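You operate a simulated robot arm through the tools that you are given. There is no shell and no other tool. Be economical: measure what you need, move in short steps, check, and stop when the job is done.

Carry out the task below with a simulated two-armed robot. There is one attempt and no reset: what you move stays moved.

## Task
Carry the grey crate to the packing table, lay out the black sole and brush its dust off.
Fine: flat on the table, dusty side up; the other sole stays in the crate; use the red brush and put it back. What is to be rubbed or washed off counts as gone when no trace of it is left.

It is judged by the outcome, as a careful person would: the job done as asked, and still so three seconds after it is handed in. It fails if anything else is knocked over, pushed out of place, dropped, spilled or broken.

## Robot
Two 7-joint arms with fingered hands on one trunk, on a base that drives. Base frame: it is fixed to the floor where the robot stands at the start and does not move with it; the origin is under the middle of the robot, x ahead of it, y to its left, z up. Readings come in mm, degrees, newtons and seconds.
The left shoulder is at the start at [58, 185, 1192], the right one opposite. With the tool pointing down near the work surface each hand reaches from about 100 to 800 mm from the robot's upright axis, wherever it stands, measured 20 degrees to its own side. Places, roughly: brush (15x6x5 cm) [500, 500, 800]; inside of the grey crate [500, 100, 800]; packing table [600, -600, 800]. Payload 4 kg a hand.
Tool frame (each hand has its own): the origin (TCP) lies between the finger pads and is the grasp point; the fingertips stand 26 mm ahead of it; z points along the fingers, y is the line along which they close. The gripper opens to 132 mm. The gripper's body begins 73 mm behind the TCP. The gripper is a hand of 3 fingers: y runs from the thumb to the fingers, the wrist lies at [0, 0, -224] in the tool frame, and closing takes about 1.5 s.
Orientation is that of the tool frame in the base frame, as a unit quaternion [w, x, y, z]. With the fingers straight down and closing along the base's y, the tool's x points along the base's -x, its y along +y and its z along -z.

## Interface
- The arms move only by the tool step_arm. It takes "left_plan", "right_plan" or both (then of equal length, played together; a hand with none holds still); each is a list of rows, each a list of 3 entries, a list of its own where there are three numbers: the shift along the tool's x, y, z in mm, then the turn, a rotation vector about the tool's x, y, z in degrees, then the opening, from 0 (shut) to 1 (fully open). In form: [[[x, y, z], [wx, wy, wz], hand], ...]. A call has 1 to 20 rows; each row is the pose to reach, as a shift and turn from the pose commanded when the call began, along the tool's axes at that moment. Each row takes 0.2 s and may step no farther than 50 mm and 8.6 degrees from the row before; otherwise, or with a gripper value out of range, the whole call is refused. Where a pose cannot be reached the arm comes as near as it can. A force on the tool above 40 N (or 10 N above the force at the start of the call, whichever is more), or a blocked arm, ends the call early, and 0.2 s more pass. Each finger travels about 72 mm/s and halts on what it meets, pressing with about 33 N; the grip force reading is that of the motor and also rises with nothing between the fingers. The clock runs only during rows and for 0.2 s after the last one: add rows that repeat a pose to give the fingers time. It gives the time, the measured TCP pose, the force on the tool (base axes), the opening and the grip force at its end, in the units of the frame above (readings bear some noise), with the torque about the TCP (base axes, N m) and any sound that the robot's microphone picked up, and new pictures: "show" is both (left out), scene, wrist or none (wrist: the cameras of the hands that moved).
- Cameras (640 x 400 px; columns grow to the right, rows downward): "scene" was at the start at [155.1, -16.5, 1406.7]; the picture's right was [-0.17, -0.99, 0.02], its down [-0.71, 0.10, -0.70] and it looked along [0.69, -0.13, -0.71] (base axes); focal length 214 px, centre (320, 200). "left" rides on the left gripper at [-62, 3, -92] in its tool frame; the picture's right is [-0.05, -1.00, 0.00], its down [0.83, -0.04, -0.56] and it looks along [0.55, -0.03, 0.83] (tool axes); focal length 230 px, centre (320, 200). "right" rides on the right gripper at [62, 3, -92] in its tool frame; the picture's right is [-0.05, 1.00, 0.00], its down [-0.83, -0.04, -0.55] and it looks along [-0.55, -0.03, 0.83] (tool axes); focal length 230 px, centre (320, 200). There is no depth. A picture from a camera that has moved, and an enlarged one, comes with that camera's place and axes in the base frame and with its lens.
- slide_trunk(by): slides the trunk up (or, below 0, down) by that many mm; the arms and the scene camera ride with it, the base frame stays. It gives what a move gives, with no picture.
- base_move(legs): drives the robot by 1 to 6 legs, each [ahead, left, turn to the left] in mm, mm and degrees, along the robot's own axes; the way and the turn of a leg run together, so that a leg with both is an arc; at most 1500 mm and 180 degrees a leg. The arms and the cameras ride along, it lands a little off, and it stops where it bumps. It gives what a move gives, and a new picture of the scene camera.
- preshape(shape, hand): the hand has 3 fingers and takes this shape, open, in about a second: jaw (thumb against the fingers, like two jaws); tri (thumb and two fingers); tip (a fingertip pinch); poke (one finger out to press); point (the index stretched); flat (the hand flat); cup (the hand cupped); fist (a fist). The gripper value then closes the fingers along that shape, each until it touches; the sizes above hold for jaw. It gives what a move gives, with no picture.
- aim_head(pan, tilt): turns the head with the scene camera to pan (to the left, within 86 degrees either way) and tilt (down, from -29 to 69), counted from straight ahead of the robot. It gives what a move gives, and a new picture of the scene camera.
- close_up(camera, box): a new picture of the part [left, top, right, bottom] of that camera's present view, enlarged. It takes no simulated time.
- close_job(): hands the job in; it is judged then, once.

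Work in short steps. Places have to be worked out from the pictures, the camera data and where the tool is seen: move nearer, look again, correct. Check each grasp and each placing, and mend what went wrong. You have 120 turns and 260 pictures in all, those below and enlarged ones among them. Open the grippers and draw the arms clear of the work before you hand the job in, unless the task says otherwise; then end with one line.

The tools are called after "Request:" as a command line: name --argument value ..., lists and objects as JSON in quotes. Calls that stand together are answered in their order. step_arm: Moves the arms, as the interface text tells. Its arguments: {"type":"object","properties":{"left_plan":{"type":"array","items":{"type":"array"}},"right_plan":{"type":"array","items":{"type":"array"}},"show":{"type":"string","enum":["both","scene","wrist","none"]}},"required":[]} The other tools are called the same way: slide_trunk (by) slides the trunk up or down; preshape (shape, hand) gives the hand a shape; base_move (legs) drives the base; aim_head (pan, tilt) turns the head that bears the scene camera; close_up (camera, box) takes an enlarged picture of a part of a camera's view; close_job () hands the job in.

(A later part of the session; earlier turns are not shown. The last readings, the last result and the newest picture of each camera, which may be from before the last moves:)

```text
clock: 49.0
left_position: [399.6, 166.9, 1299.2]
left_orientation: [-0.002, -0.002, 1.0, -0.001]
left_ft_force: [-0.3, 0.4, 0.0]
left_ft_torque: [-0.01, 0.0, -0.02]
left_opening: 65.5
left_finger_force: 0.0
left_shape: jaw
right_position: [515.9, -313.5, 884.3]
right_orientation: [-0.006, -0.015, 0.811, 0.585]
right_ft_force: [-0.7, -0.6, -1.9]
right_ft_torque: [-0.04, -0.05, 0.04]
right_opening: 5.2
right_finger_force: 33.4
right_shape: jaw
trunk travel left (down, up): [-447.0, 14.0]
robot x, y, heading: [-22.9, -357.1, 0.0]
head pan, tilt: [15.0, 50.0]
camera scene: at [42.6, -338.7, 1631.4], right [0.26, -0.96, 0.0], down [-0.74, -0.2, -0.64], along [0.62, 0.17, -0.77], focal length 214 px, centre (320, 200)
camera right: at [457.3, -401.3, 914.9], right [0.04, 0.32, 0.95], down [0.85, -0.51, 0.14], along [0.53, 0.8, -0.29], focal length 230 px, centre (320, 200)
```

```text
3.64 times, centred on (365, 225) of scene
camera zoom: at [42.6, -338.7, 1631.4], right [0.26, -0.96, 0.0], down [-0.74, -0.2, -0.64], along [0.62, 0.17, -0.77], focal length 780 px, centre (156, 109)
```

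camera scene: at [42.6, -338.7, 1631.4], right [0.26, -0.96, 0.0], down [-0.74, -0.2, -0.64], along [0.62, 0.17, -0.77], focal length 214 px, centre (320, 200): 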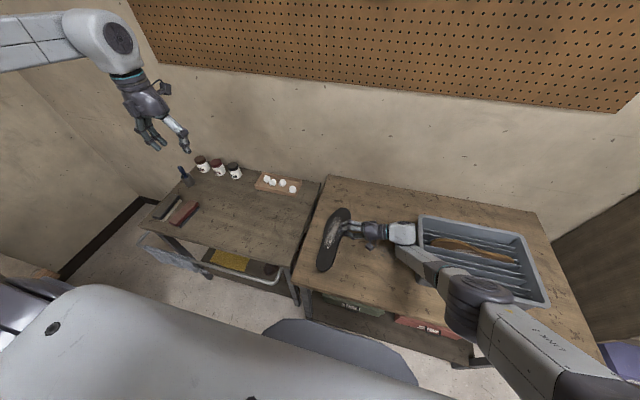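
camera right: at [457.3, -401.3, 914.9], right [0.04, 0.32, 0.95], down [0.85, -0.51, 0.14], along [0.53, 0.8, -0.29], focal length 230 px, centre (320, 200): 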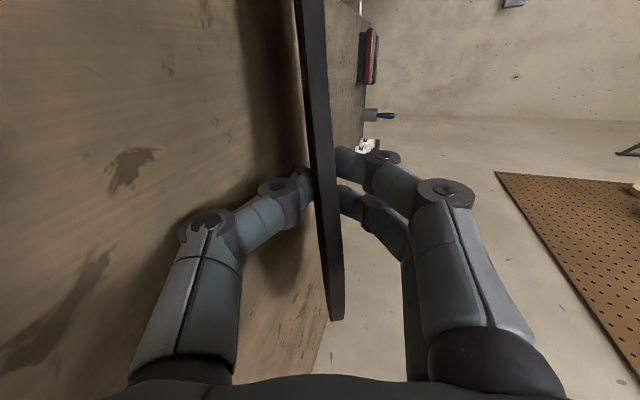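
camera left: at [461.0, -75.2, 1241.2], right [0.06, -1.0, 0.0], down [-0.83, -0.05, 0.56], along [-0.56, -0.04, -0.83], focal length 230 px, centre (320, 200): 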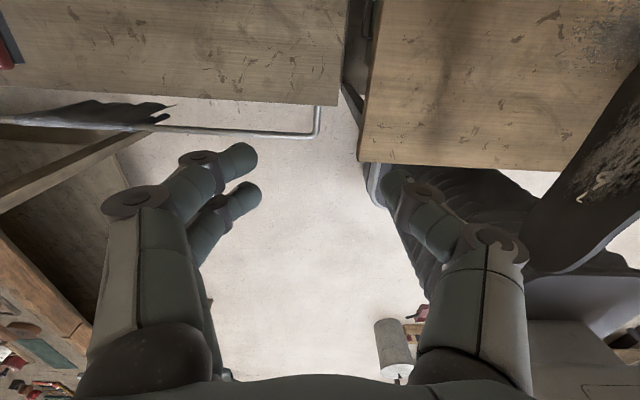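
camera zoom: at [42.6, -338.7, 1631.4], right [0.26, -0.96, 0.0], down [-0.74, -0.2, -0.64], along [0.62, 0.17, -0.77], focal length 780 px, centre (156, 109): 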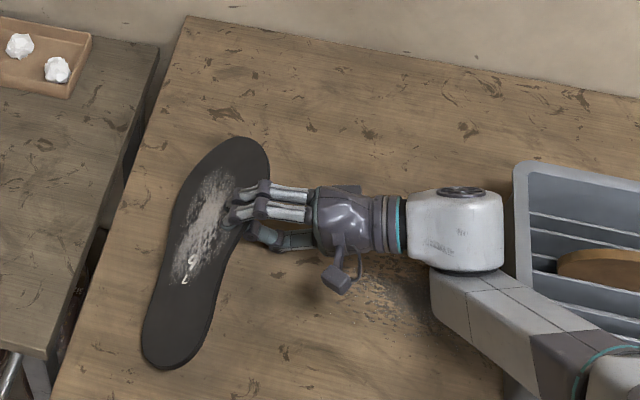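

No contact yet; I lower the trunk by 10 and again by 8.

Request:
slide_trunk --by -10

Request:
slide_trunk --by -6

Request:
close_up --camera "right" --box '[100, 100, 420, 340]'

```text
clock: 49.6
left_position: [397.6, 165.5, 1288.1]
left_orientation: [-0.002, -0.003, 1.0, 0.0]
left_ft_force: [0.4, -0.4, -0.3]
left_ft_torque: [0.01, -0.01, 0.01]
left_opening: 65.3
left_finger_force: 0.1
left_shape: jaw
right_position: [516.3, -311.7, 878.9]
right_orientation: [-0.004, -0.016, 0.809, 0.588]
right_ft_force: [1.7, -6.8, 30.2]
right_ft_torque: [-1.53, -0.14, 0.09]
right_opening: 3.1
right_finger_force: 32.8
right_shape: jaw
trunk travel left (down, up): [-437.0, 24.0]
robot x, y, heading: [-21.6, -358.8, 0.0]
head pan, tilt: [15.0, 50.0]
```

```text
clock: 50.0
left_position: [397.9, 164.4, 1286.3]
left_orientation: [-0.001, -0.002, 1.0, 0.0]
left_ft_force: [0.1, -0.4, 0.5]
left_ft_torque: [0.02, -0.02, -0.02]
left_opening: 65.3
left_finger_force: 0.0
left_shape: jaw
right_position: [517.3, -311.8, 878.6]
right_orientation: [-0.004, -0.017, 0.807, 0.59]
right_ft_force: [-5.4, -2.8, 15.1]
right_ft_torque: [-0.86, 0.15, -0.16]
right_opening: 2.8
right_finger_force: 33.5
right_shape: jaw
trunk travel left (down, up): [-435.0, 27.0]
robot x, y, heading: [-20.7, -359.9, -0.0]
head pan, tilt: [15.0, 50.0]
stopped: the force on the tool passed its limit at 45 N (the readings are from after the stop); the commanded pose is now the measured one
```

```text
1.67 times, centred on (260, 220) of right
camera zoom: at [459.2, -400.8, 908.1], right [0.03, 0.3, 0.95], down [0.85, -0.52, 0.14], along [0.53, 0.8, -0.27], focal length 384 px, centre (420, 167)
```

zoom: 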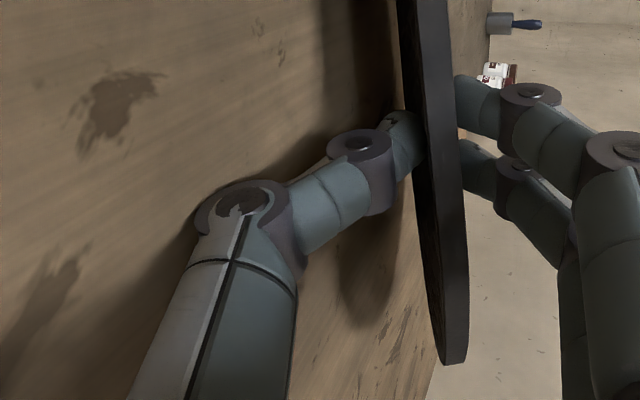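

The torque shows the thumb's knuckle touching the table, with the sole's far edge practically down; the gripped edge is only ~20 mm up. I ease up, open slightly and withdraw backward.

Request:
step_arm --right_plan '[[[0, 5, 0], [0, 0, 0], 0.05], [[0, 7, 0], [0, 0, 0], 0.12], [[0, 8, 0], [0, 0, 0], 0.2], [[0, 8, -3], [0, 0, 0], 0.25], [[0, 8, -10], [0, 0, 0], 0.25], [[0, 8, -20], [0, 0, 0], 0.25], [[0, 8, -35], [0, 0, 0], 0.25], [[0, 8, -50], [0, 0, 0], 0.25]]'

Request:
close_up --camera "scene" --box '[290, 170, 440, 280]'

```text
clock: 51.8
left_position: [401.0, 165.0, 1286.0]
left_orientation: [-0.001, -0.002, 1.0, 0.0]
left_ft_force: [0.6, -0.2, -0.1]
left_ft_torque: [0.01, -0.01, 0.0]
left_opening: 65.2
left_finger_force: 0.1
left_shape: jaw
right_position: [519.7, -358.5, 899.7]
right_orientation: [-0.004, -0.015, 0.809, 0.588]
right_ft_force: [0.1, -0.8, -1.9]
right_ft_torque: [0.01, -0.02, 0.02]
right_opening: 33.2
right_finger_force: 0.1
right_shape: jaw
trunk travel left (down, up): [-435.0, 27.0]
robot x, y, heading: [-22.0, -360.3, -0.2]
head pan, tilt: [15.0, 50.0]
camera scene: at [43.2, -339.8, 1619.1], right [0.26, -0.97, 0.0], down [-0.74, -0.2, -0.64], along [0.62, 0.17, -0.77], focal length 214 px, centre (320, 200)
camera right: at [460.4, -447.0, 930.3], right [0.03, 0.31, 0.95], down [0.84, -0.52, 0.14], along [0.53, 0.8, -0.28], focal length 230 px, centre (320, 200)
```

scene: 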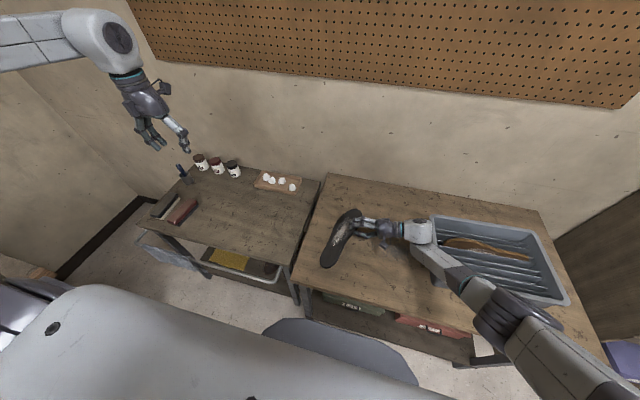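
right: 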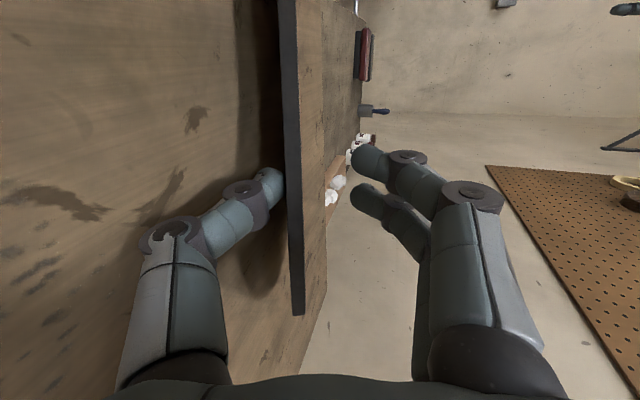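

```text
3.64 times, centred on (365, 225) of scene
camera zoom: at [43.2, -339.8, 1619.1], right [0.26, -0.97, 0.0], down [-0.74, -0.2, -0.64], along [0.62, 0.17, -0.77], focal length 780 px, centre (156, 109)
```

zoom: 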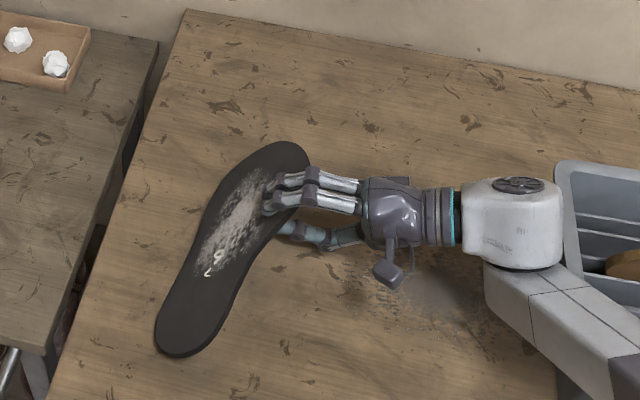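

The sole seems still resting on the thumb. I look closer at the contact.

Request:
close_up --camera "right" --box '[180, 80, 420, 340]'

Request:
close_up --camera "scene" --box '[320, 195, 460, 285]'

```text
1.54 times, centred on (300, 210) of right
camera zoom: at [460.4, -447.0, 930.3], right [0.03, 0.31, 0.95], down [0.84, -0.52, 0.14], along [0.53, 0.8, -0.28], focal length 354 px, centre (351, 185)
```

zoom: 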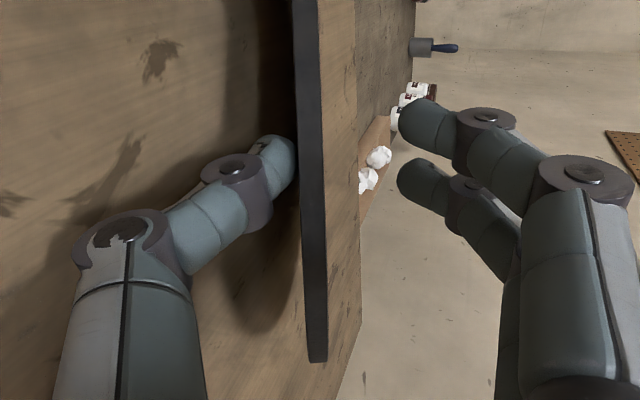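

```text
4.44 times, centred on (390, 240) of scene
camera zoom: at [43.2, -339.8, 1619.1], right [0.26, -0.97, 0.0], down [-0.74, -0.2, -0.64], along [0.62, 0.17, -0.77], focal length 953 px, centre (9, 22)
```

zoom: 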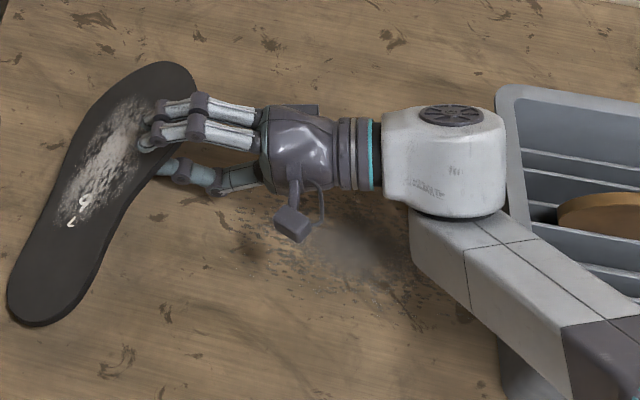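

The sole lies on the thumb tip. I bring the left hand, closed, over the heel end (≈ 390, −285) to pin it lightly while the right hand withdraws.

Request:
step_arm --left_plan '[[[0, -41, 20], [0, 0, 0], 0.3], [[0, -82, 40], [0, 0, 0], 0.1], [[0, -123, 60], [0, 0, 0], 0], [[0, -164, 85], [0, 0, 0], 0], [[0, -205, 110], [0, 0, 0], 0], [[0, -246, 140], [0, 0, 0], 0], [[2, -287, 170], [0, 0, 0], 0], [[3, -328, 200], [0, 0, 0], 0], [[4, -369, 230], [0, 0, 0], 0], [[5, -410, 260], [0, 0, 0], 0], [[5, -450, 290], [0, 0, 0], 0]]'

Request:
close_up --camera "scene" --box '[290, 170, 440, 280]'

```text
refused: row 6 steps farther than a row can; nothing moved
```

```text
3.64 times, centred on (365, 225) of scene
camera zoom: at [43.2, -339.8, 1619.1], right [0.26, -0.97, 0.0], down [-0.74, -0.2, -0.64], along [0.62, 0.17, -0.77], focal length 780 px, centre (156, 109)
```

zoom: 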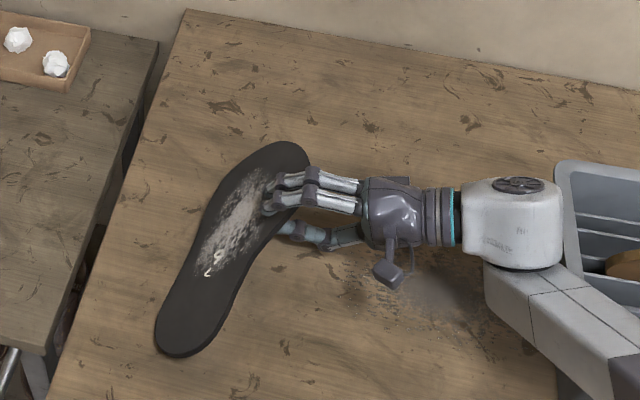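

One row was over the step limit; I resend with smaller steps.

Request:
step_arm --left_plan '[[[0, -35, 20], [0, 0, 0], 0.3], [[0, -70, 40], [0, 0, 0], 0.1], [[0, -105, 60], [0, 0, 0], 0], [[0, -140, 80], [0, 0, 0], 0], [[0, -175, 100], [0, 0, 0], 0], [[0, -210, 120], [0, 0, 0], 0], [[2, -245, 142], [0, 0, 0], 0], [[3, -280, 165], [0, 0, 0], 0], [[4, -315, 188], [0, 0, 0], 0], [[5, -350, 211], [0, 0, 0], 0], [[5, -385, 234], [0, 0, 0], 0], [[5, -420, 257], [0, 0, 0], 0], [[5, -450, 285], [0, 0, 0], 0]]'

Request:
close_up --camera "scene" --box '[290, 170, 440, 280]'

```text
clock: 54.6
left_position: [377.0, -212.6, 1061.7]
left_orientation: [-0.001, -0.002, 1.0, -0.001]
left_ft_force: [0.4, -0.2, -0.3]
left_ft_torque: [0.03, 0.02, 0.01]
left_opening: 0.1
left_finger_force: 32.7
left_shape: jaw
left hand out of reach, approached as far as the arm can: row 11, 12, 13
right_position: [520.4, -356.0, 901.1]
right_orientation: [-0.004, -0.014, 0.809, 0.588]
right_ft_force: [-0.4, -0.6, -0.5]
right_ft_torque: [-0.02, 0.01, 0.0]
right_opening: 33.1
right_finger_force: 0.0
right_shape: jaw
trunk travel left (down, up): [-435.0, 27.0]
robot x, y, heading: [-18.0, -355.7, -0.1]
head pan, tilt: [15.0, 50.0]
camera scene: at [44.1, -339.5, 1619.0], right [0.26, -0.97, 0.0], down [-0.74, -0.2, -0.64], along [0.62, 0.17, -0.77], focal length 214 px, centre (320, 200)
camera left: at [438.8, -209.1, 1153.5], right [0.06, -1.0, 0.0], down [-0.83, -0.05, 0.56], along [-0.56, -0.03, -0.83], focal length 230 px, centre (320, 200)
```

scene: 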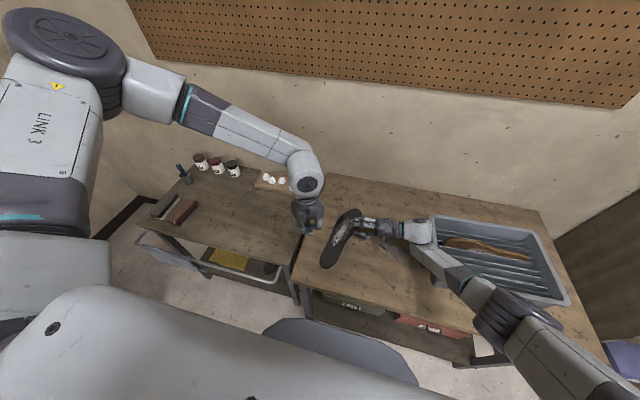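
left: 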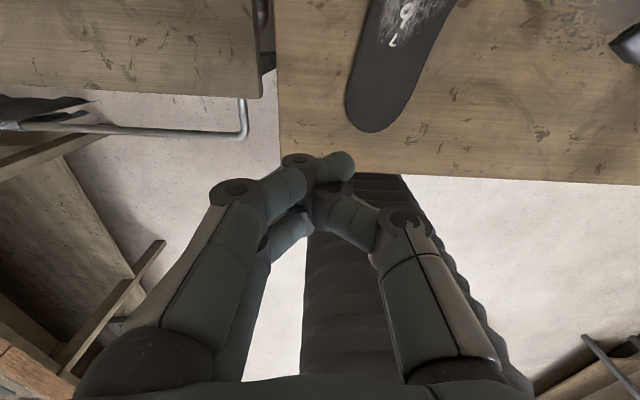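

```text
3.64 times, centred on (365, 225) of scene
camera zoom: at [44.1, -339.5, 1619.0], right [0.26, -0.97, 0.0], down [-0.74, -0.2, -0.64], along [0.62, 0.17, -0.77], focal length 780 px, centre (156, 109)
```

zoom: 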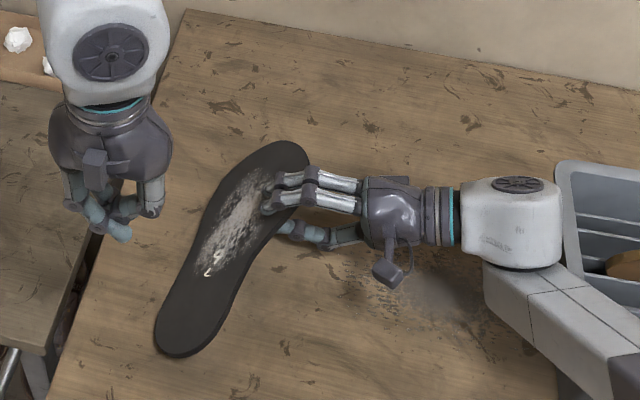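

The left hand cannot get there with the trunk this high. Instead I steepen the sole a little (raise 25 mm) so its far edge bites the table, then draw the thumb out horizontally.

Request:
step_arm --right_plan '[[[0, 12, -4], [0, 0, 0], 0.25], [[0, 24, -8], [0, 0, 0], 0.25], [[0, 20, -20], [0, 0, 0], 0.25], [[0, 15, -35], [0, 0, 0], 0.25], [[0, 10, -50], [0, 0, 0], 0.25], [[0, 5, -65], [0, 0, 0], 0.25]]'

Request:
close_up --camera "scene" --box '[290, 170, 440, 280]'

```text
clock: 56.0
left_position: [375.3, -211.0, 1062.4]
left_orientation: [-0.002, -0.001, 1.0, -0.001]
left_ft_force: [0.9, -0.5, 0.3]
left_ft_torque: [-0.01, 0.01, 0.05]
left_opening: 0.0
left_finger_force: 32.4
left_shape: jaw
right_position: [522.9, -418.6, 924.4]
right_orientation: [-0.005, -0.014, 0.808, 0.589]
right_ft_force: [-0.9, 0.2, 0.4]
right_ft_torque: [0.0, 0.03, 0.01]
right_opening: 32.8
right_finger_force: 0.1
right_shape: jaw
trunk travel left (down, up): [-435.0, 27.0]
robot x, y, heading: [-21.5, -355.4, 0.0]
head pan, tilt: [15.0, 50.0]
camera scene: at [43.5, -339.5, 1619.1], right [0.26, -0.97, 0.0], down [-0.74, -0.2, -0.64], along [0.62, 0.17, -0.77], focal length 214 px, centre (320, 200)
camera right: at [463.2, -506.3, 954.0], right [0.03, 0.31, 0.95], down [0.84, -0.52, 0.14], along [0.53, 0.8, -0.28], focal length 230 px, centre (320, 200)
```

scene: 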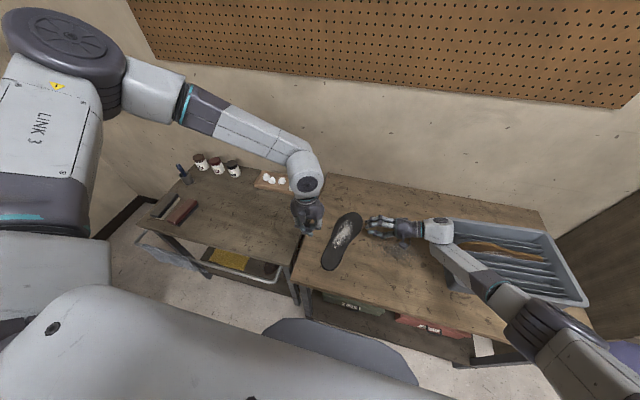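
right: 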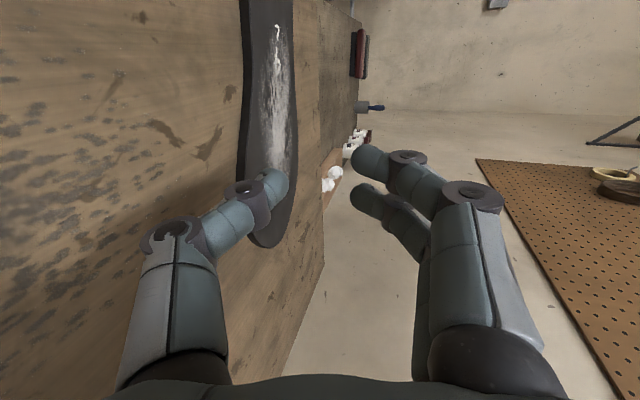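

```text
3.64 times, centred on (365, 225) of scene
camera zoom: at [43.5, -339.5, 1619.1], right [0.26, -0.97, 0.0], down [-0.74, -0.2, -0.64], along [0.62, 0.17, -0.77], focal length 780 px, centre (156, 109)
```

zoom: 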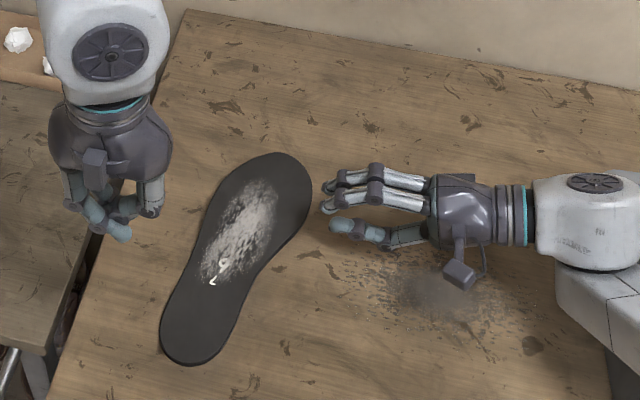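

The sole now lies flat, dusty side up. The right wrist seems to have nudged the crate a little; I lift the right hand straight up and rotate it back, away from everything.

Request:
step_arm --right_plan '[[[0, 28, -9], [0, 0, 0], 0.25], [[0, 57, -18], [0, 0, 0], 0.25], [[0, 90, -29], [0, 0, 0], 0.25], [[0, 130, -42], [0, 0, 0], 0.25], [[0, 171, -56], [0, 0, 0], 0.25], [[0, 210, -68], [0, 0, 0], 0.25]]' --show "scene"

Request:
close_up --camera "scene" --box '[300, 170, 640, 370]'

```text
clock: 57.4
left_position: [375.6, -210.5, 1061.8]
left_orientation: [-0.002, -0.002, 1.0, 0.0]
left_ft_force: [-0.5, 0.0, -0.2]
left_ft_torque: [0.0, -0.01, 0.0]
left_opening: 0.1
left_finger_force: 32.5
left_shape: jaw
right_position: [520.3, -418.4, 1146.7]
right_orientation: [-0.005, -0.015, 0.808, 0.589]
right_ft_force: [1.0, 0.5, 0.4]
right_ft_torque: [0.04, 0.03, -0.02]
right_opening: 33.0
right_finger_force: 0.0
right_shape: jaw
trunk travel left (down, up): [-435.0, 27.0]
robot x, y, heading: [-23.7, -355.0, 0.1]
head pan, tilt: [15.0, 50.0]
camera scene: at [43.4, -339.4, 1619.1], right [0.26, -0.97, 0.0], down [-0.74, -0.2, -0.64], along [0.62, 0.17, -0.77], focal length 214 px, centre (320, 200)
```

scene: 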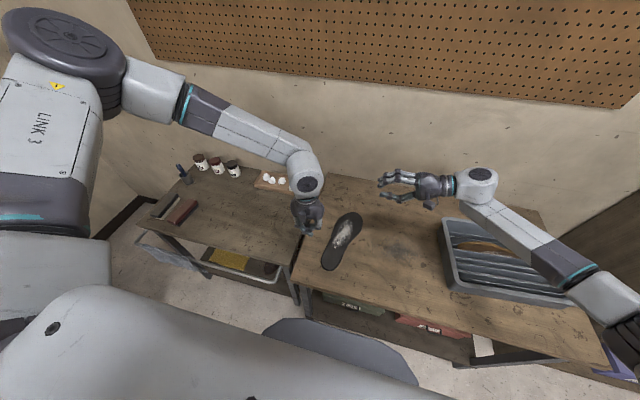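

```text
1.88 times, centred on (470, 270) of scene
camera zoom: at [43.4, -339.4, 1619.1], right [0.26, -0.97, 0.0], down [-0.74, -0.2, -0.64], along [0.62, 0.17, -0.77], focal length 404 px, centre (38, 68)
```

zoom: 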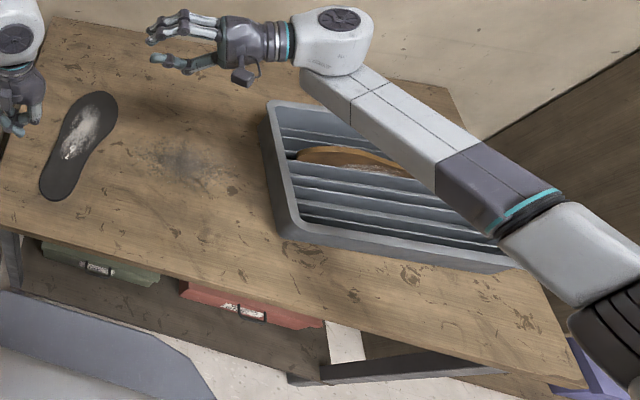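

Sole and crate are fine. I restore both arms to a neutral pose (right hand pointing down) before driving to the cart for the red brush.

Request:
step_arm --right_plan '[[[0, -3, -9], [8, 0, 0], 0.3], [[0, -6, -18], [16, 0, 0], 0.3], [[0, -9, -27], [24, 0, 0], 0.3], [[0, -12, -36], [32, 0, 0], 0.3], [[0, -15, -45], [40, 0, 0], 0.3], [[0, -18, -54], [48, 0, 0], 0.3], [[0, -21, -63], [56, 0, 0], 0.3], [[0, -24, -72], [64, 0, 0], 0.3], [[0, -27, -83], [72, 0, 0], 0.3]]' --left_plan '[[[-11, 25, -15], [0, 0, 0], 0.1], [[-22, 50, -30], [0, 0, 0], 0.2], [[-33, 75, -45], [0, 0, 0], 0.3], [[-44, 100, -60], [0, 0, 0], 0.4], [[-55, 125, -75], [0, 0, 0], 0.5], [[-66, 150, -90], [0, 0, 0], 0.7], [[-77, 175, -105], [0, 0, 0], 0.8], [[-88, 200, -120], [0, 0, 0], 0.8], [[-99, 227, -138], [0, 0, 0], 0.8]]' --show "none"

Request:
base_move --legs '[[0, 500, 0]]'

Request:
slide_trunk --by -190

Request:
aim_head --pan 25 --tilt 50

```text
clock: 59.4
left_position: [478.0, 19.0, 1198.6]
left_orientation: [-0.003, -0.002, 1.0, -0.001]
left_ft_force: [0.1, -1.1, -0.4]
left_ft_torque: [0.01, 0.0, -0.01]
left_opening: 105.5
left_finger_force: 0.0
left_shape: jaw
right_position: [521.9, -504.5, 1145.4]
right_orientation: [0.005, -0.014, 1.0, -0.001]
right_ft_force: [-0.1, -0.2, -0.2]
right_ft_torque: [0.01, -0.02, 0.01]
right_opening: 39.3
right_finger_force: 0.0
right_shape: jaw
trunk travel left (down, up): [-435.0, 27.0]
robot x, y, heading: [-21.6, -359.1, 0.5]
head pan, tilt: [15.0, 50.0]
```

```text
clock: 62.3
left_position: [471.8, 511.9, 1199.4]
left_orientation: [-0.003, -0.005, 1.0, -0.001]
left_ft_force: [0.5, -1.0, 0.6]
left_ft_torque: [0.0, 0.03, -0.02]
left_opening: 105.5
left_finger_force: 0.0
left_shape: jaw
right_position: [519.2, -10.3, 1144.7]
right_orientation: [0.005, -0.018, 1.0, 0.002]
right_ft_force: [-1.1, -0.3, -0.5]
right_ft_torque: [0.02, -0.04, -0.04]
right_opening: 39.1
right_finger_force: 0.1
right_shape: jaw
trunk travel left (down, up): [-435.0, 27.0]
robot x, y, heading: [-22.4, 132.6, 0.5]
head pan, tilt: [15.0, 50.0]
camera scene: at [40.1, 150.2, 1619.1], right [0.27, -0.96, 0.0], down [-0.74, -0.2, -0.64], along [0.62, 0.17, -0.77], focal length 214 px, centre (320, 200)
```

scene: 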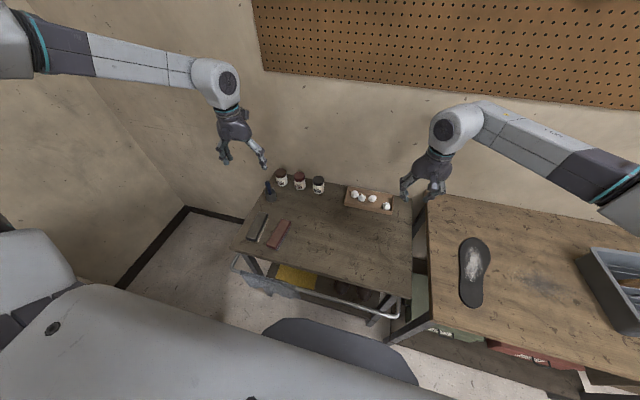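

```text
clock: 64.4
left_position: [471.8, 512.2, 1009.1]
left_orientation: [-0.002, -0.005, 1.0, -0.001]
left_ft_force: [-0.2, 0.7, 0.1]
left_ft_torque: [-0.01, 0.0, 0.03]
left_opening: 105.4
left_finger_force: 0.1
left_shape: jaw
right_position: [520.0, -10.7, 955.7]
right_orientation: [0.007, -0.018, 1.0, 0.001]
right_ft_force: [0.5, 0.7, 0.6]
right_ft_torque: [0.01, 0.05, 0.0]
right_opening: 39.3
right_finger_force: 0.0
right_shape: jaw
trunk travel left (down, up): [-245.0, 217.0]
robot x, y, heading: [-26.1, 134.5, 0.7]
head pan, tilt: [15.0, 50.0]
```

```text
clock: 65.1
left_position: [471.8, 512.1, 1009.1]
left_orientation: [-0.002, -0.006, 1.0, -0.001]
left_ft_force: [0.0, -0.2, -0.8]
left_ft_torque: [0.02, -0.01, 0.01]
left_opening: 105.4
left_finger_force: 0.1
left_shape: jaw
right_position: [518.6, -9.5, 954.3]
right_orientation: [0.006, -0.018, 1.0, 0.001]
right_ft_force: [0.3, 0.3, 0.4]
right_ft_torque: [-0.01, -0.01, 0.02]
right_opening: 39.3
right_finger_force: 0.0
right_shape: jaw
trunk travel left (down, up): [-245.0, 217.0]
robot x, y, heading: [-26.5, 131.9, 0.6]
head pan, tilt: [25.0, 50.0]
camera scene: at [99.4, 165.4, 1414.0], right [0.43, -0.9, -0.05], down [-0.76, -0.33, -0.55], along [0.48, 0.28, -0.83], focal length 214 px, centre (320, 200)
```

scene: 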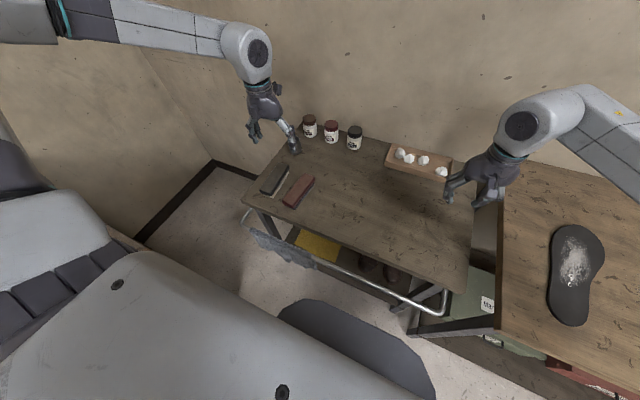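

I take a close view of the brushes from the scene and the left wrist cameras.

Request:
close_up --camera "scene" --box '[240, 150, 340, 220]'

Request:
close_up --camera "left" --box '[120, 0, 540, 260]'

```text
5.71 times, centred on (290, 185) of scene
camera zoom: at [99.4, 165.4, 1414.0], right [0.43, -0.9, -0.05], down [-0.76, -0.33, -0.55], along [0.48, 0.28, -0.83], focal length 1226 px, centre (491, 286)
```

zoom: 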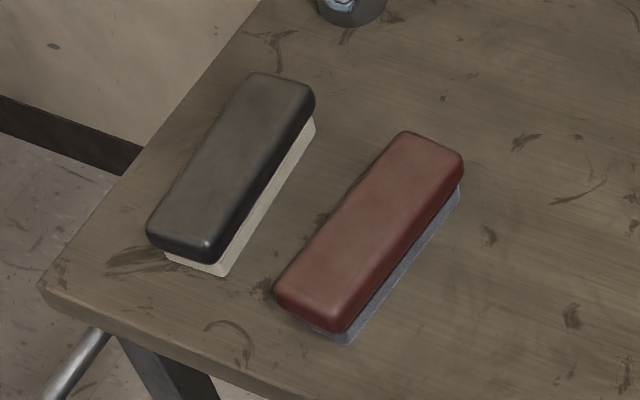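

```text
1.52 times, centred on (330, 130) of left
camera zoom: at [534.2, 516.1, 1100.6], right [0.06, -1.0, 0.0], down [-0.83, -0.05, 0.56], along [-0.56, -0.04, -0.83], focal length 351 px, centre (305, 307)
```

zoom: 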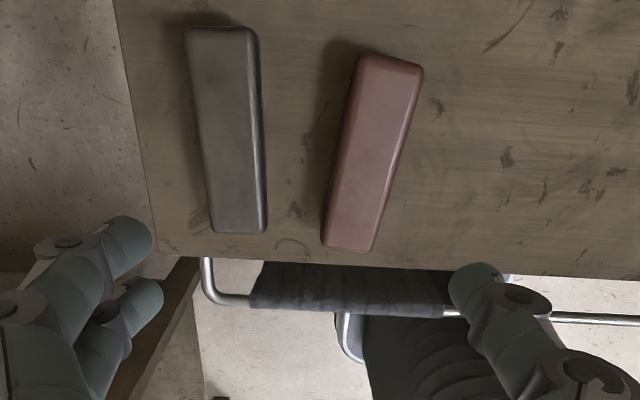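

Triangulating, the red brush's top is at z≈800, centre ≈ (470, 461), yawed about −4.6°. I hover above it with fingers at ~90 mm.

Request:
step_arm --left_plan '[[[0, -15, 25], [0, 0, 2], 0.68], [[1, -30, 50], [0, 0, 4.6], 0.68], [[2, -45, 75], [0, 0, 4.6], 0.68], [[2, -51, 105], [0, 0, 4.6], 0.68], [[2, -51, 129], [0, 0, 4.6], 0.68]]'

Request:
close_up --camera "scene" --box '[220, 110, 360, 220]'

```text
clock: 66.3
left_position: [470.9, 462.6, 880.9]
left_orientation: [-0.002, 0.036, 0.999, -0.001]
left_ft_force: [-0.2, -0.2, -0.7]
left_ft_torque: [0.04, 0.0, -0.02]
left_opening: 89.9
left_finger_force: 0.1
left_shape: jaw
right_position: [520.5, -10.6, 954.3]
right_orientation: [0.005, -0.019, 1.0, 0.001]
right_ft_force: [-0.3, 0.6, -1.2]
right_ft_torque: [-0.01, 0.02, 0.01]
right_opening: 39.5
right_finger_force: 0.1
right_shape: jaw
trunk travel left (down, up): [-245.0, 217.0]
robot x, y, heading: [-28.0, 134.1, 0.7]
head pan, tilt: [25.0, 50.0]
camera scene: at [99.9, 165.7, 1413.9], right [0.43, -0.9, -0.05], down [-0.76, -0.33, -0.55], along [0.48, 0.28, -0.83], focal length 214 px, centre (320, 200)
camera left: at [533.9, 460.5, 971.6], right [-0.02, -1.0, 0.0], down [-0.83, 0.02, 0.56], along [-0.56, 0.01, -0.83], focal length 230 px, centre (320, 200)
```

scene: 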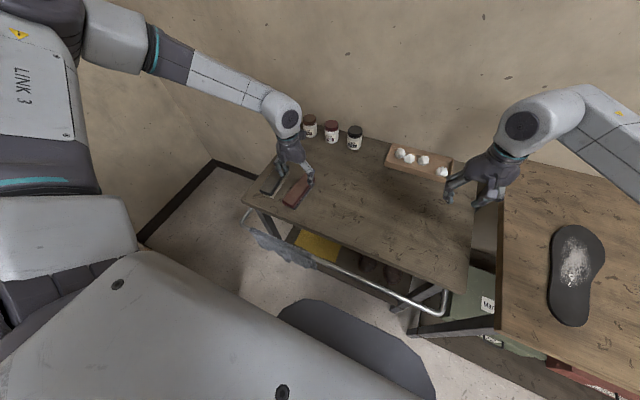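
left: 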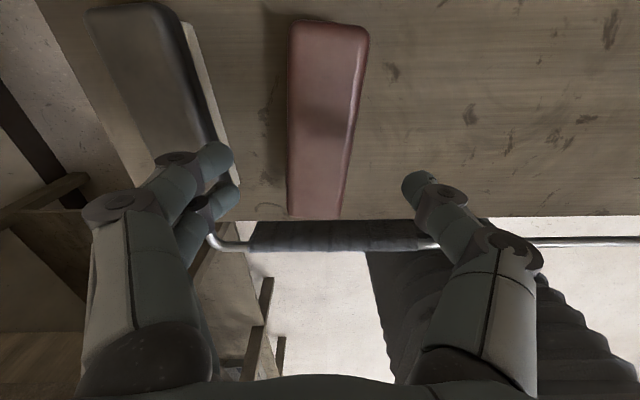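

```text
3.64 times, centred on (290, 165) of scene
camera zoom: at [99.9, 165.7, 1413.9], right [0.43, -0.9, -0.05], down [-0.76, -0.33, -0.55], along [0.48, 0.28, -0.83], focal length 780 px, centre (429, 327)
```

zoom: 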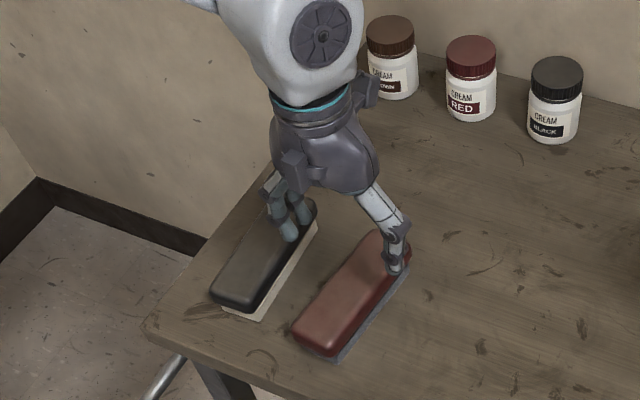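

The brush is centred and the black one stays clear by ~25 mm. I descend to TCP z 797 and close.

Request:
step_arm --left_plan '[[[0, 0, 25], [0, 0, 0], 0.68], [[0, 0, 50], [0, 0, 0], 0.66], [[0, 0, 70], [0, 0, 0], 0.66], [[0, 0, 84], [0, 0, 0], 0.66], [[0, 0, 84], [0, 0, 0], 0.4], [[0, 0, 84], [0, 0, 0], 0.2], [[0, 0, 84], [0, 0, 0], 0.2], [[0, 0, 84], [0, 0, 0], 0.2]]' --show "wrist"

Request:
close_up --camera "scene" --box '[220, 110, 360, 220]'

```text
clock: 68.1
left_position: [471.0, 461.0, 796.5]
left_orientation: [-0.002, 0.034, 0.999, -0.002]
left_ft_force: [-0.8, 0.2, -1.0]
left_ft_torque: [-0.02, -0.01, -0.03]
left_opening: 43.6
left_finger_force: 33.1
left_shape: jaw
right_position: [521.3, -10.8, 955.8]
right_orientation: [0.005, -0.018, 1.0, 0.001]
right_ft_force: [0.4, 0.2, 0.1]
right_ft_torque: [0.0, 0.01, 0.01]
right_opening: 39.2
right_finger_force: 0.1
right_shape: jaw
trunk travel left (down, up): [-245.0, 217.0]
robot x, y, heading: [-23.3, 136.2, 0.5]
head pan, tilt: [25.0, 50.0]
camera left: at [532.2, 459.3, 887.8], right [-0.02, -1.0, 0.0], down [-0.83, 0.02, 0.56], along [-0.56, 0.01, -0.83], focal length 230 px, centre (320, 200)
```

left: 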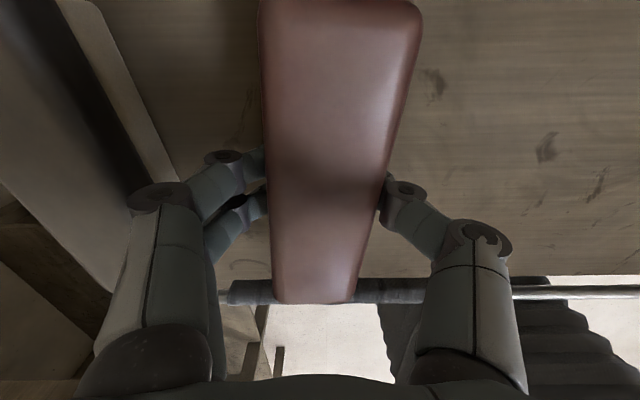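

```text
3.64 times, centred on (290, 165) of scene
camera zoom: at [99.6, 165.5, 1414.0], right [0.43, -0.9, -0.05], down [-0.76, -0.33, -0.55], along [0.48, 0.28, -0.83], focal length 780 px, centre (429, 327)
```

zoom: 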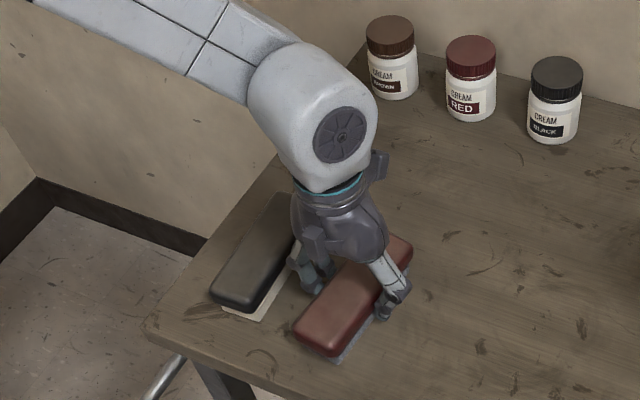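

Gripped. I lift it.

Request:
step_arm --left_plan '[[[0, 0, -20], [0, 0, 0], 0.2], [[0, 0, -50], [0, 0, 0], 0.2], [[0, 0, -90], [0, 0, 0], 0.2], [[0, 0, -130], [0, 0, 0], 0.2], [[0, 0, -170], [0, 0, 0], 0.2], [[0, 0, -210], [0, 0, 0], 0.2]]'

Request:
close_up --camera "scene" --box '[220, 80, 380, 220]'

```text
clock: 69.5
left_position: [470.5, 460.9, 1006.3]
left_orientation: [-0.002, 0.034, 0.999, -0.001]
left_ft_force: [0.2, 0.4, -1.0]
left_ft_torque: [-0.04, 0.0, -0.01]
left_opening: 43.2
left_finger_force: 33.0
left_shape: jaw
right_position: [518.8, -10.9, 955.0]
right_orientation: [0.006, -0.018, 1.0, 0.001]
right_ft_force: [-0.4, 0.2, 0.4]
right_ft_torque: [-0.02, -0.04, 0.02]
right_opening: 39.2
right_finger_force: 0.1
right_shape: jaw
trunk travel left (down, up): [-245.0, 217.0]
robot x, y, heading: [-27.0, 128.8, 0.5]
head pan, tilt: [25.0, 50.0]
camera scene: at [98.7, 165.0, 1414.1], right [0.43, -0.9, -0.05], down [-0.76, -0.33, -0.55], along [0.48, 0.28, -0.83], focal length 214 px, centre (320, 200)
camera left: at [533.2, 458.9, 1098.1], right [-0.02, -1.0, 0.0], down [-0.83, 0.02, 0.56], along [-0.56, 0.01, -0.83], focal length 230 px, centre (320, 200)
```

scene: 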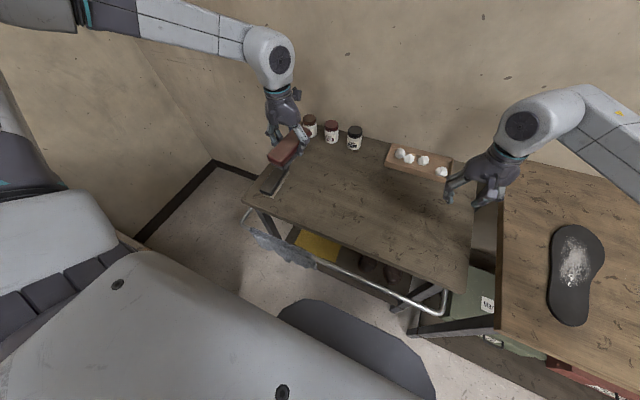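
left: 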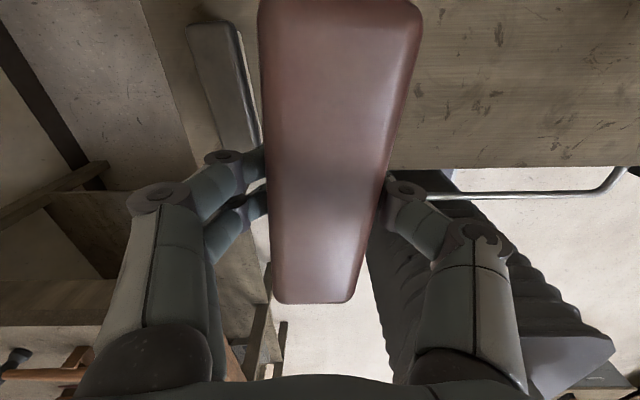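

```text
2.86 times, centred on (300, 150) of scene
camera zoom: at [98.7, 165.0, 1414.1], right [0.43, -0.9, -0.05], down [-0.76, -0.33, -0.55], along [0.48, 0.28, -0.83], focal length 613 px, centre (377, 343)
```

zoom: 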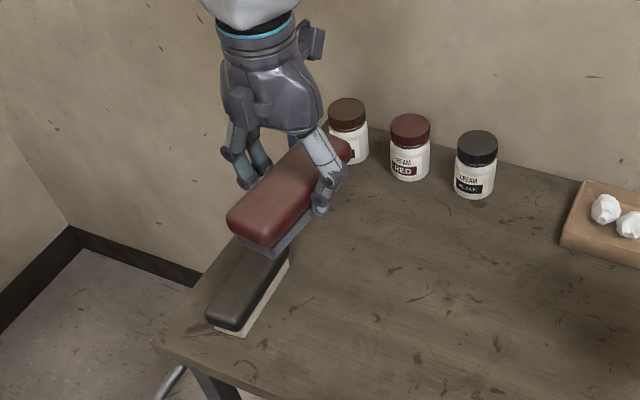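

The brush is held level. I raise the right hand, then drive back right to the sole.

Request:
step_arm --right_plan '[[[0, 0, -40], [0, 0, 0], 0.3], [[0, 0, -80], [0, 0, 0], 0.3], [[0, 0, -120], [0, 0, 0], 0.3]]' --show "none"

Request:
base_move --legs '[[0, -580, -0.5]]'

Request:
aim_head --pan 10 --tilt 52

Request:
close_up --camera "scene" --box '[220, 110, 420, 240]'

```text
clock: 70.3
left_position: [470.6, 461.1, 1004.6]
left_orientation: [-0.001, 0.035, 0.999, -0.001]
left_ft_force: [-1.1, -0.8, -1.6]
left_ft_torque: [0.03, 0.02, -0.01]
left_opening: 43.6
left_finger_force: 32.7
left_shape: jaw
right_position: [517.6, -8.7, 1074.6]
right_orientation: [0.006, -0.018, 1.0, 0.001]
right_ft_force: [0.2, 1.0, 0.2]
right_ft_torque: [-0.03, 0.01, 0.03]
right_opening: 39.2
right_finger_force: 0.0
right_shape: jaw
trunk travel left (down, up): [-245.0, 217.0]
robot x, y, heading: [-27.7, 136.6, 0.4]
head pan, tilt: [25.0, 50.0]
```

```text
clock: 73.6
left_position: [477.2, -123.9, 1005.8]
left_orientation: [-0.003, 0.045, 0.999, 0.0]
left_ft_force: [-0.1, -0.7, -0.8]
left_ft_torque: [-0.04, 0.01, 0.02]
left_opening: 43.7
left_finger_force: 33.0
left_shape: jaw
right_position: [513.3, -595.4, 1073.5]
right_orientation: [0.005, -0.006, 1.0, 0.001]
right_ft_force: [1.2, 0.6, 0.6]
right_ft_torque: [0.0, 0.01, 0.0]
right_opening: 39.6
right_finger_force: 0.0
right_shape: jaw
trunk travel left (down, up): [-245.0, 217.0]
robot x, y, heading: [-23.2, -439.4, -0.7]
head pan, tilt: [25.0, 50.0]
camera scene: at [99.6, -411.4, 1414.0], right [0.41, -0.91, -0.05], down [-0.77, -0.31, -0.55], along [0.49, 0.27, -0.83], focal length 214 px, centre (320, 200)
```

scene: 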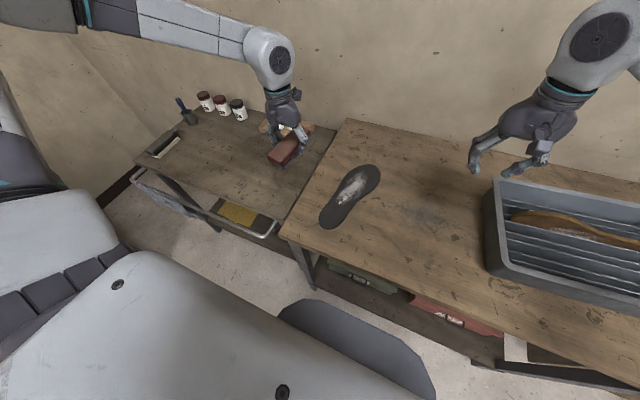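

```text
clock: 74.4
left_position: [476.9, -123.9, 1005.9]
left_orientation: [-0.002, 0.045, 0.999, -0.001]
left_ft_force: [0.2, -0.2, -2.2]
left_ft_torque: [-0.03, 0.02, -0.03]
left_opening: 43.6
left_finger_force: 33.0
left_shape: jaw
right_position: [513.8, -597.0, 1073.5]
right_orientation: [0.005, -0.006, 1.0, 0.001]
right_ft_force: [-0.3, 0.2, -0.3]
right_ft_torque: [0.02, 0.01, 0.02]
right_opening: 39.5
right_finger_force: 0.0
right_shape: jaw
trunk travel left (down, up): [-245.0, 217.0]
robot x, y, heading: [-25.7, -441.4, -0.7]
head pan, tilt: [10.0, 52.0]
camera scene: at [103.2, -431.1, 1410.8], right [0.16, -0.99, -0.02], down [-0.85, -0.13, -0.52], along [0.51, 0.1, -0.86], focal length 214 px, centre (320, 200)
```

scene: 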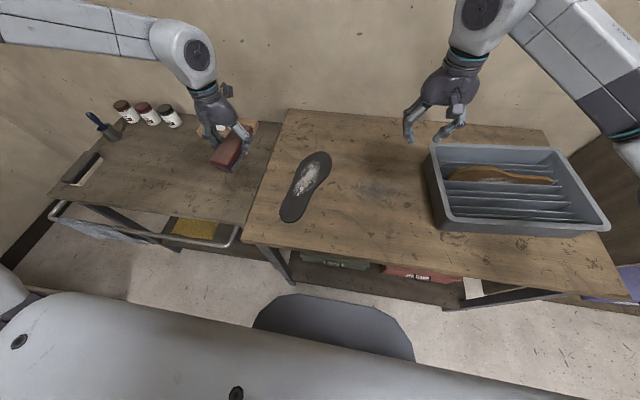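

```text
3.08 times, centred on (320, 175) of scene
camera zoom: at [103.2, -431.1, 1410.8], right [0.16, -0.99, -0.02], down [-0.85, -0.13, -0.52], along [0.51, 0.1, -0.86], focal length 660 px, centre (320, 277)
```

zoom: 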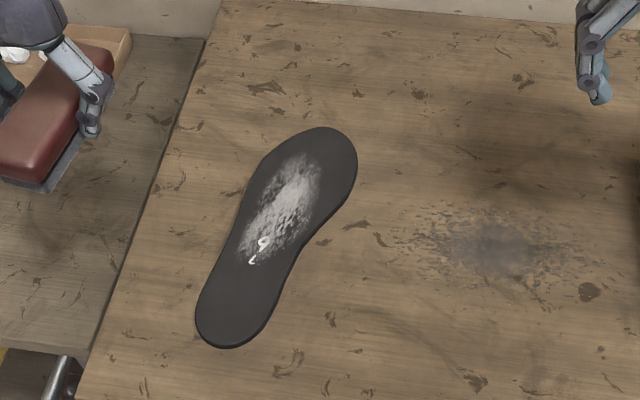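

The sole lies from heel (354, −283) to toe (651, −345), the dust centred near (530, −303). I move the brush above it, aligned with the sole (−12°).

Request:
step_arm --left_plan '[[[-14, -35, 15], [0, 0, 2], 0.2], [[-28, -70, 30], [0, 0, 4], 0.2], [[-42, -105, 45], [0, 0, 6.6], 0.2], [[-56, -140, 60], [0, 0, 6.6], 0.2], [[-69, -173, 76], [0, 0, 6.6], 0.2]]'

Request:
close_up --camera "scene" --box '[220, 80, 420, 240]'

```text
clock: 75.6
left_position: [532.1, -304.0, 928.8]
left_orientation: [-0.003, 0.103, 0.995, 0.0]
left_ft_force: [0.4, -0.5, -0.2]
left_ft_torque: [0.0, 0.04, -0.01]
left_opening: 43.4
left_finger_force: 32.7
left_shape: jaw
right_position: [516.2, -596.0, 1072.3]
right_orientation: [0.005, -0.006, 1.0, 0.001]
right_ft_force: [0.2, 0.7, -0.5]
right_ft_torque: [0.02, 0.0, -0.01]
right_opening: 39.4
right_finger_force: 0.0
right_shape: jaw
trunk travel left (down, up): [-245.0, 217.0]
robot x, y, heading: [-20.8, -442.6, -0.4]
head pan, tilt: [10.0, 52.0]
camera scene: at [104.7, -431.5, 1410.6], right [0.16, -0.99, -0.02], down [-0.85, -0.13, -0.52], along [0.51, 0.1, -0.86], focal length 214 px, centre (320, 200)
camera left: at [594.4, -313.1, 1020.8], right [-0.15, -0.99, 0.0], down [-0.82, 0.13, 0.56], along [-0.55, 0.08, -0.83], focal length 230 px, centre (320, 200)
```

scene: 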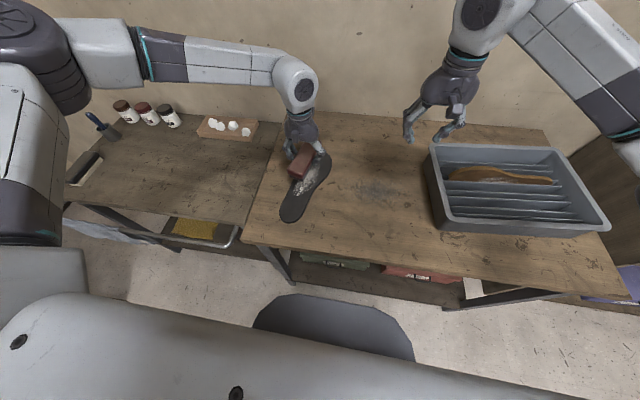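
left: 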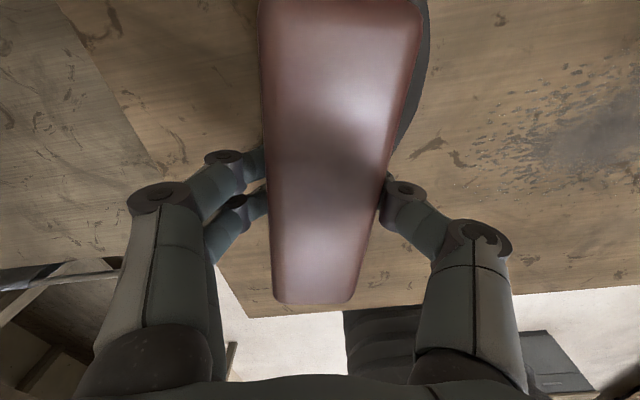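

```text
2.50 times, centred on (320, 160) of scene
camera zoom: at [104.7, -431.5, 1410.6], right [0.16, -0.99, -0.02], down [-0.85, -0.13, -0.52], along [0.51, 0.1, -0.86], focal length 536 px, centre (320, 300)
```

zoom: 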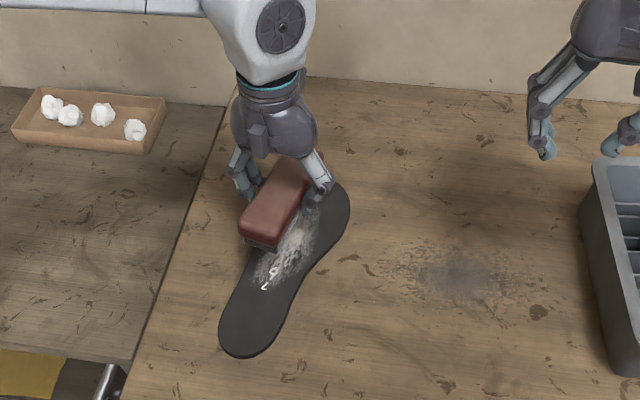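

I lower toward contact in small steps.

Request:
step_arm --left_plan '[[[0, 0, 15], [0, 0, 0], 0.2], [[0, 0, 30], [0, 0, 0], 0.2], [[0, 0, 40], [0, 0, 0], 0.2], [[0, 0, 45], [0, 0, 0], 0.2]]' --show "wrist"

Request:
close_up --camera "scene" --box '[220, 80, 420, 240]'

```text
clock: 76.6
left_position: [521.2, -291.2, 893.6]
left_orientation: [-0.002, 0.103, 0.995, -0.001]
left_ft_force: [-0.2, 0.1, -1.3]
left_ft_torque: [0.03, 0.02, -0.02]
left_opening: 43.4
left_finger_force: 33.1
left_shape: jaw
left hand out of reach, approached as far as the arm can: row 1, 2, 3, 4
right_position: [514.6, -596.2, 1072.7]
right_orientation: [0.006, -0.007, 1.0, 0.001]
right_ft_force: [-0.9, 0.1, 0.3]
right_ft_torque: [0.03, -0.03, -0.03]
right_opening: 39.2
right_finger_force: 0.1
right_shape: jaw
trunk travel left (down, up): [-245.0, 217.0]
robot x, y, heading: [-22.5, -440.7, -0.9]
head pan, tilt: [10.0, 52.0]
camera left: at [584.1, -301.8, 985.6], right [-0.15, -0.99, 0.0], down [-0.82, 0.13, 0.56], along [-0.55, 0.08, -0.83], focal length 230 px, centre (320, 200)
```

left: 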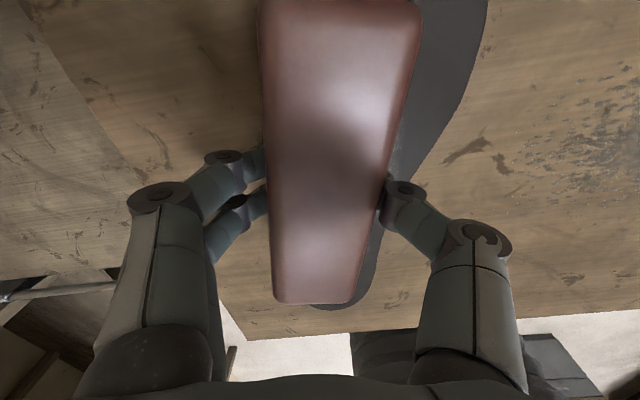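

```text
2.50 times, centred on (320, 160) of scene
camera zoom: at [103.6, -431.2, 1410.8], right [0.16, -0.99, -0.02], down [-0.85, -0.13, -0.52], along [0.51, 0.1, -0.86], focal length 536 px, centre (320, 300)
```

zoom: 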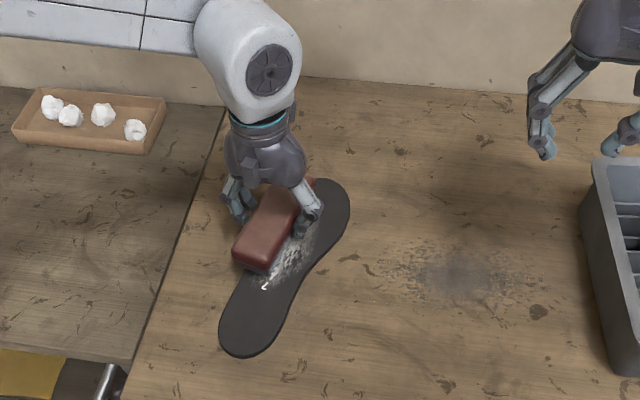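

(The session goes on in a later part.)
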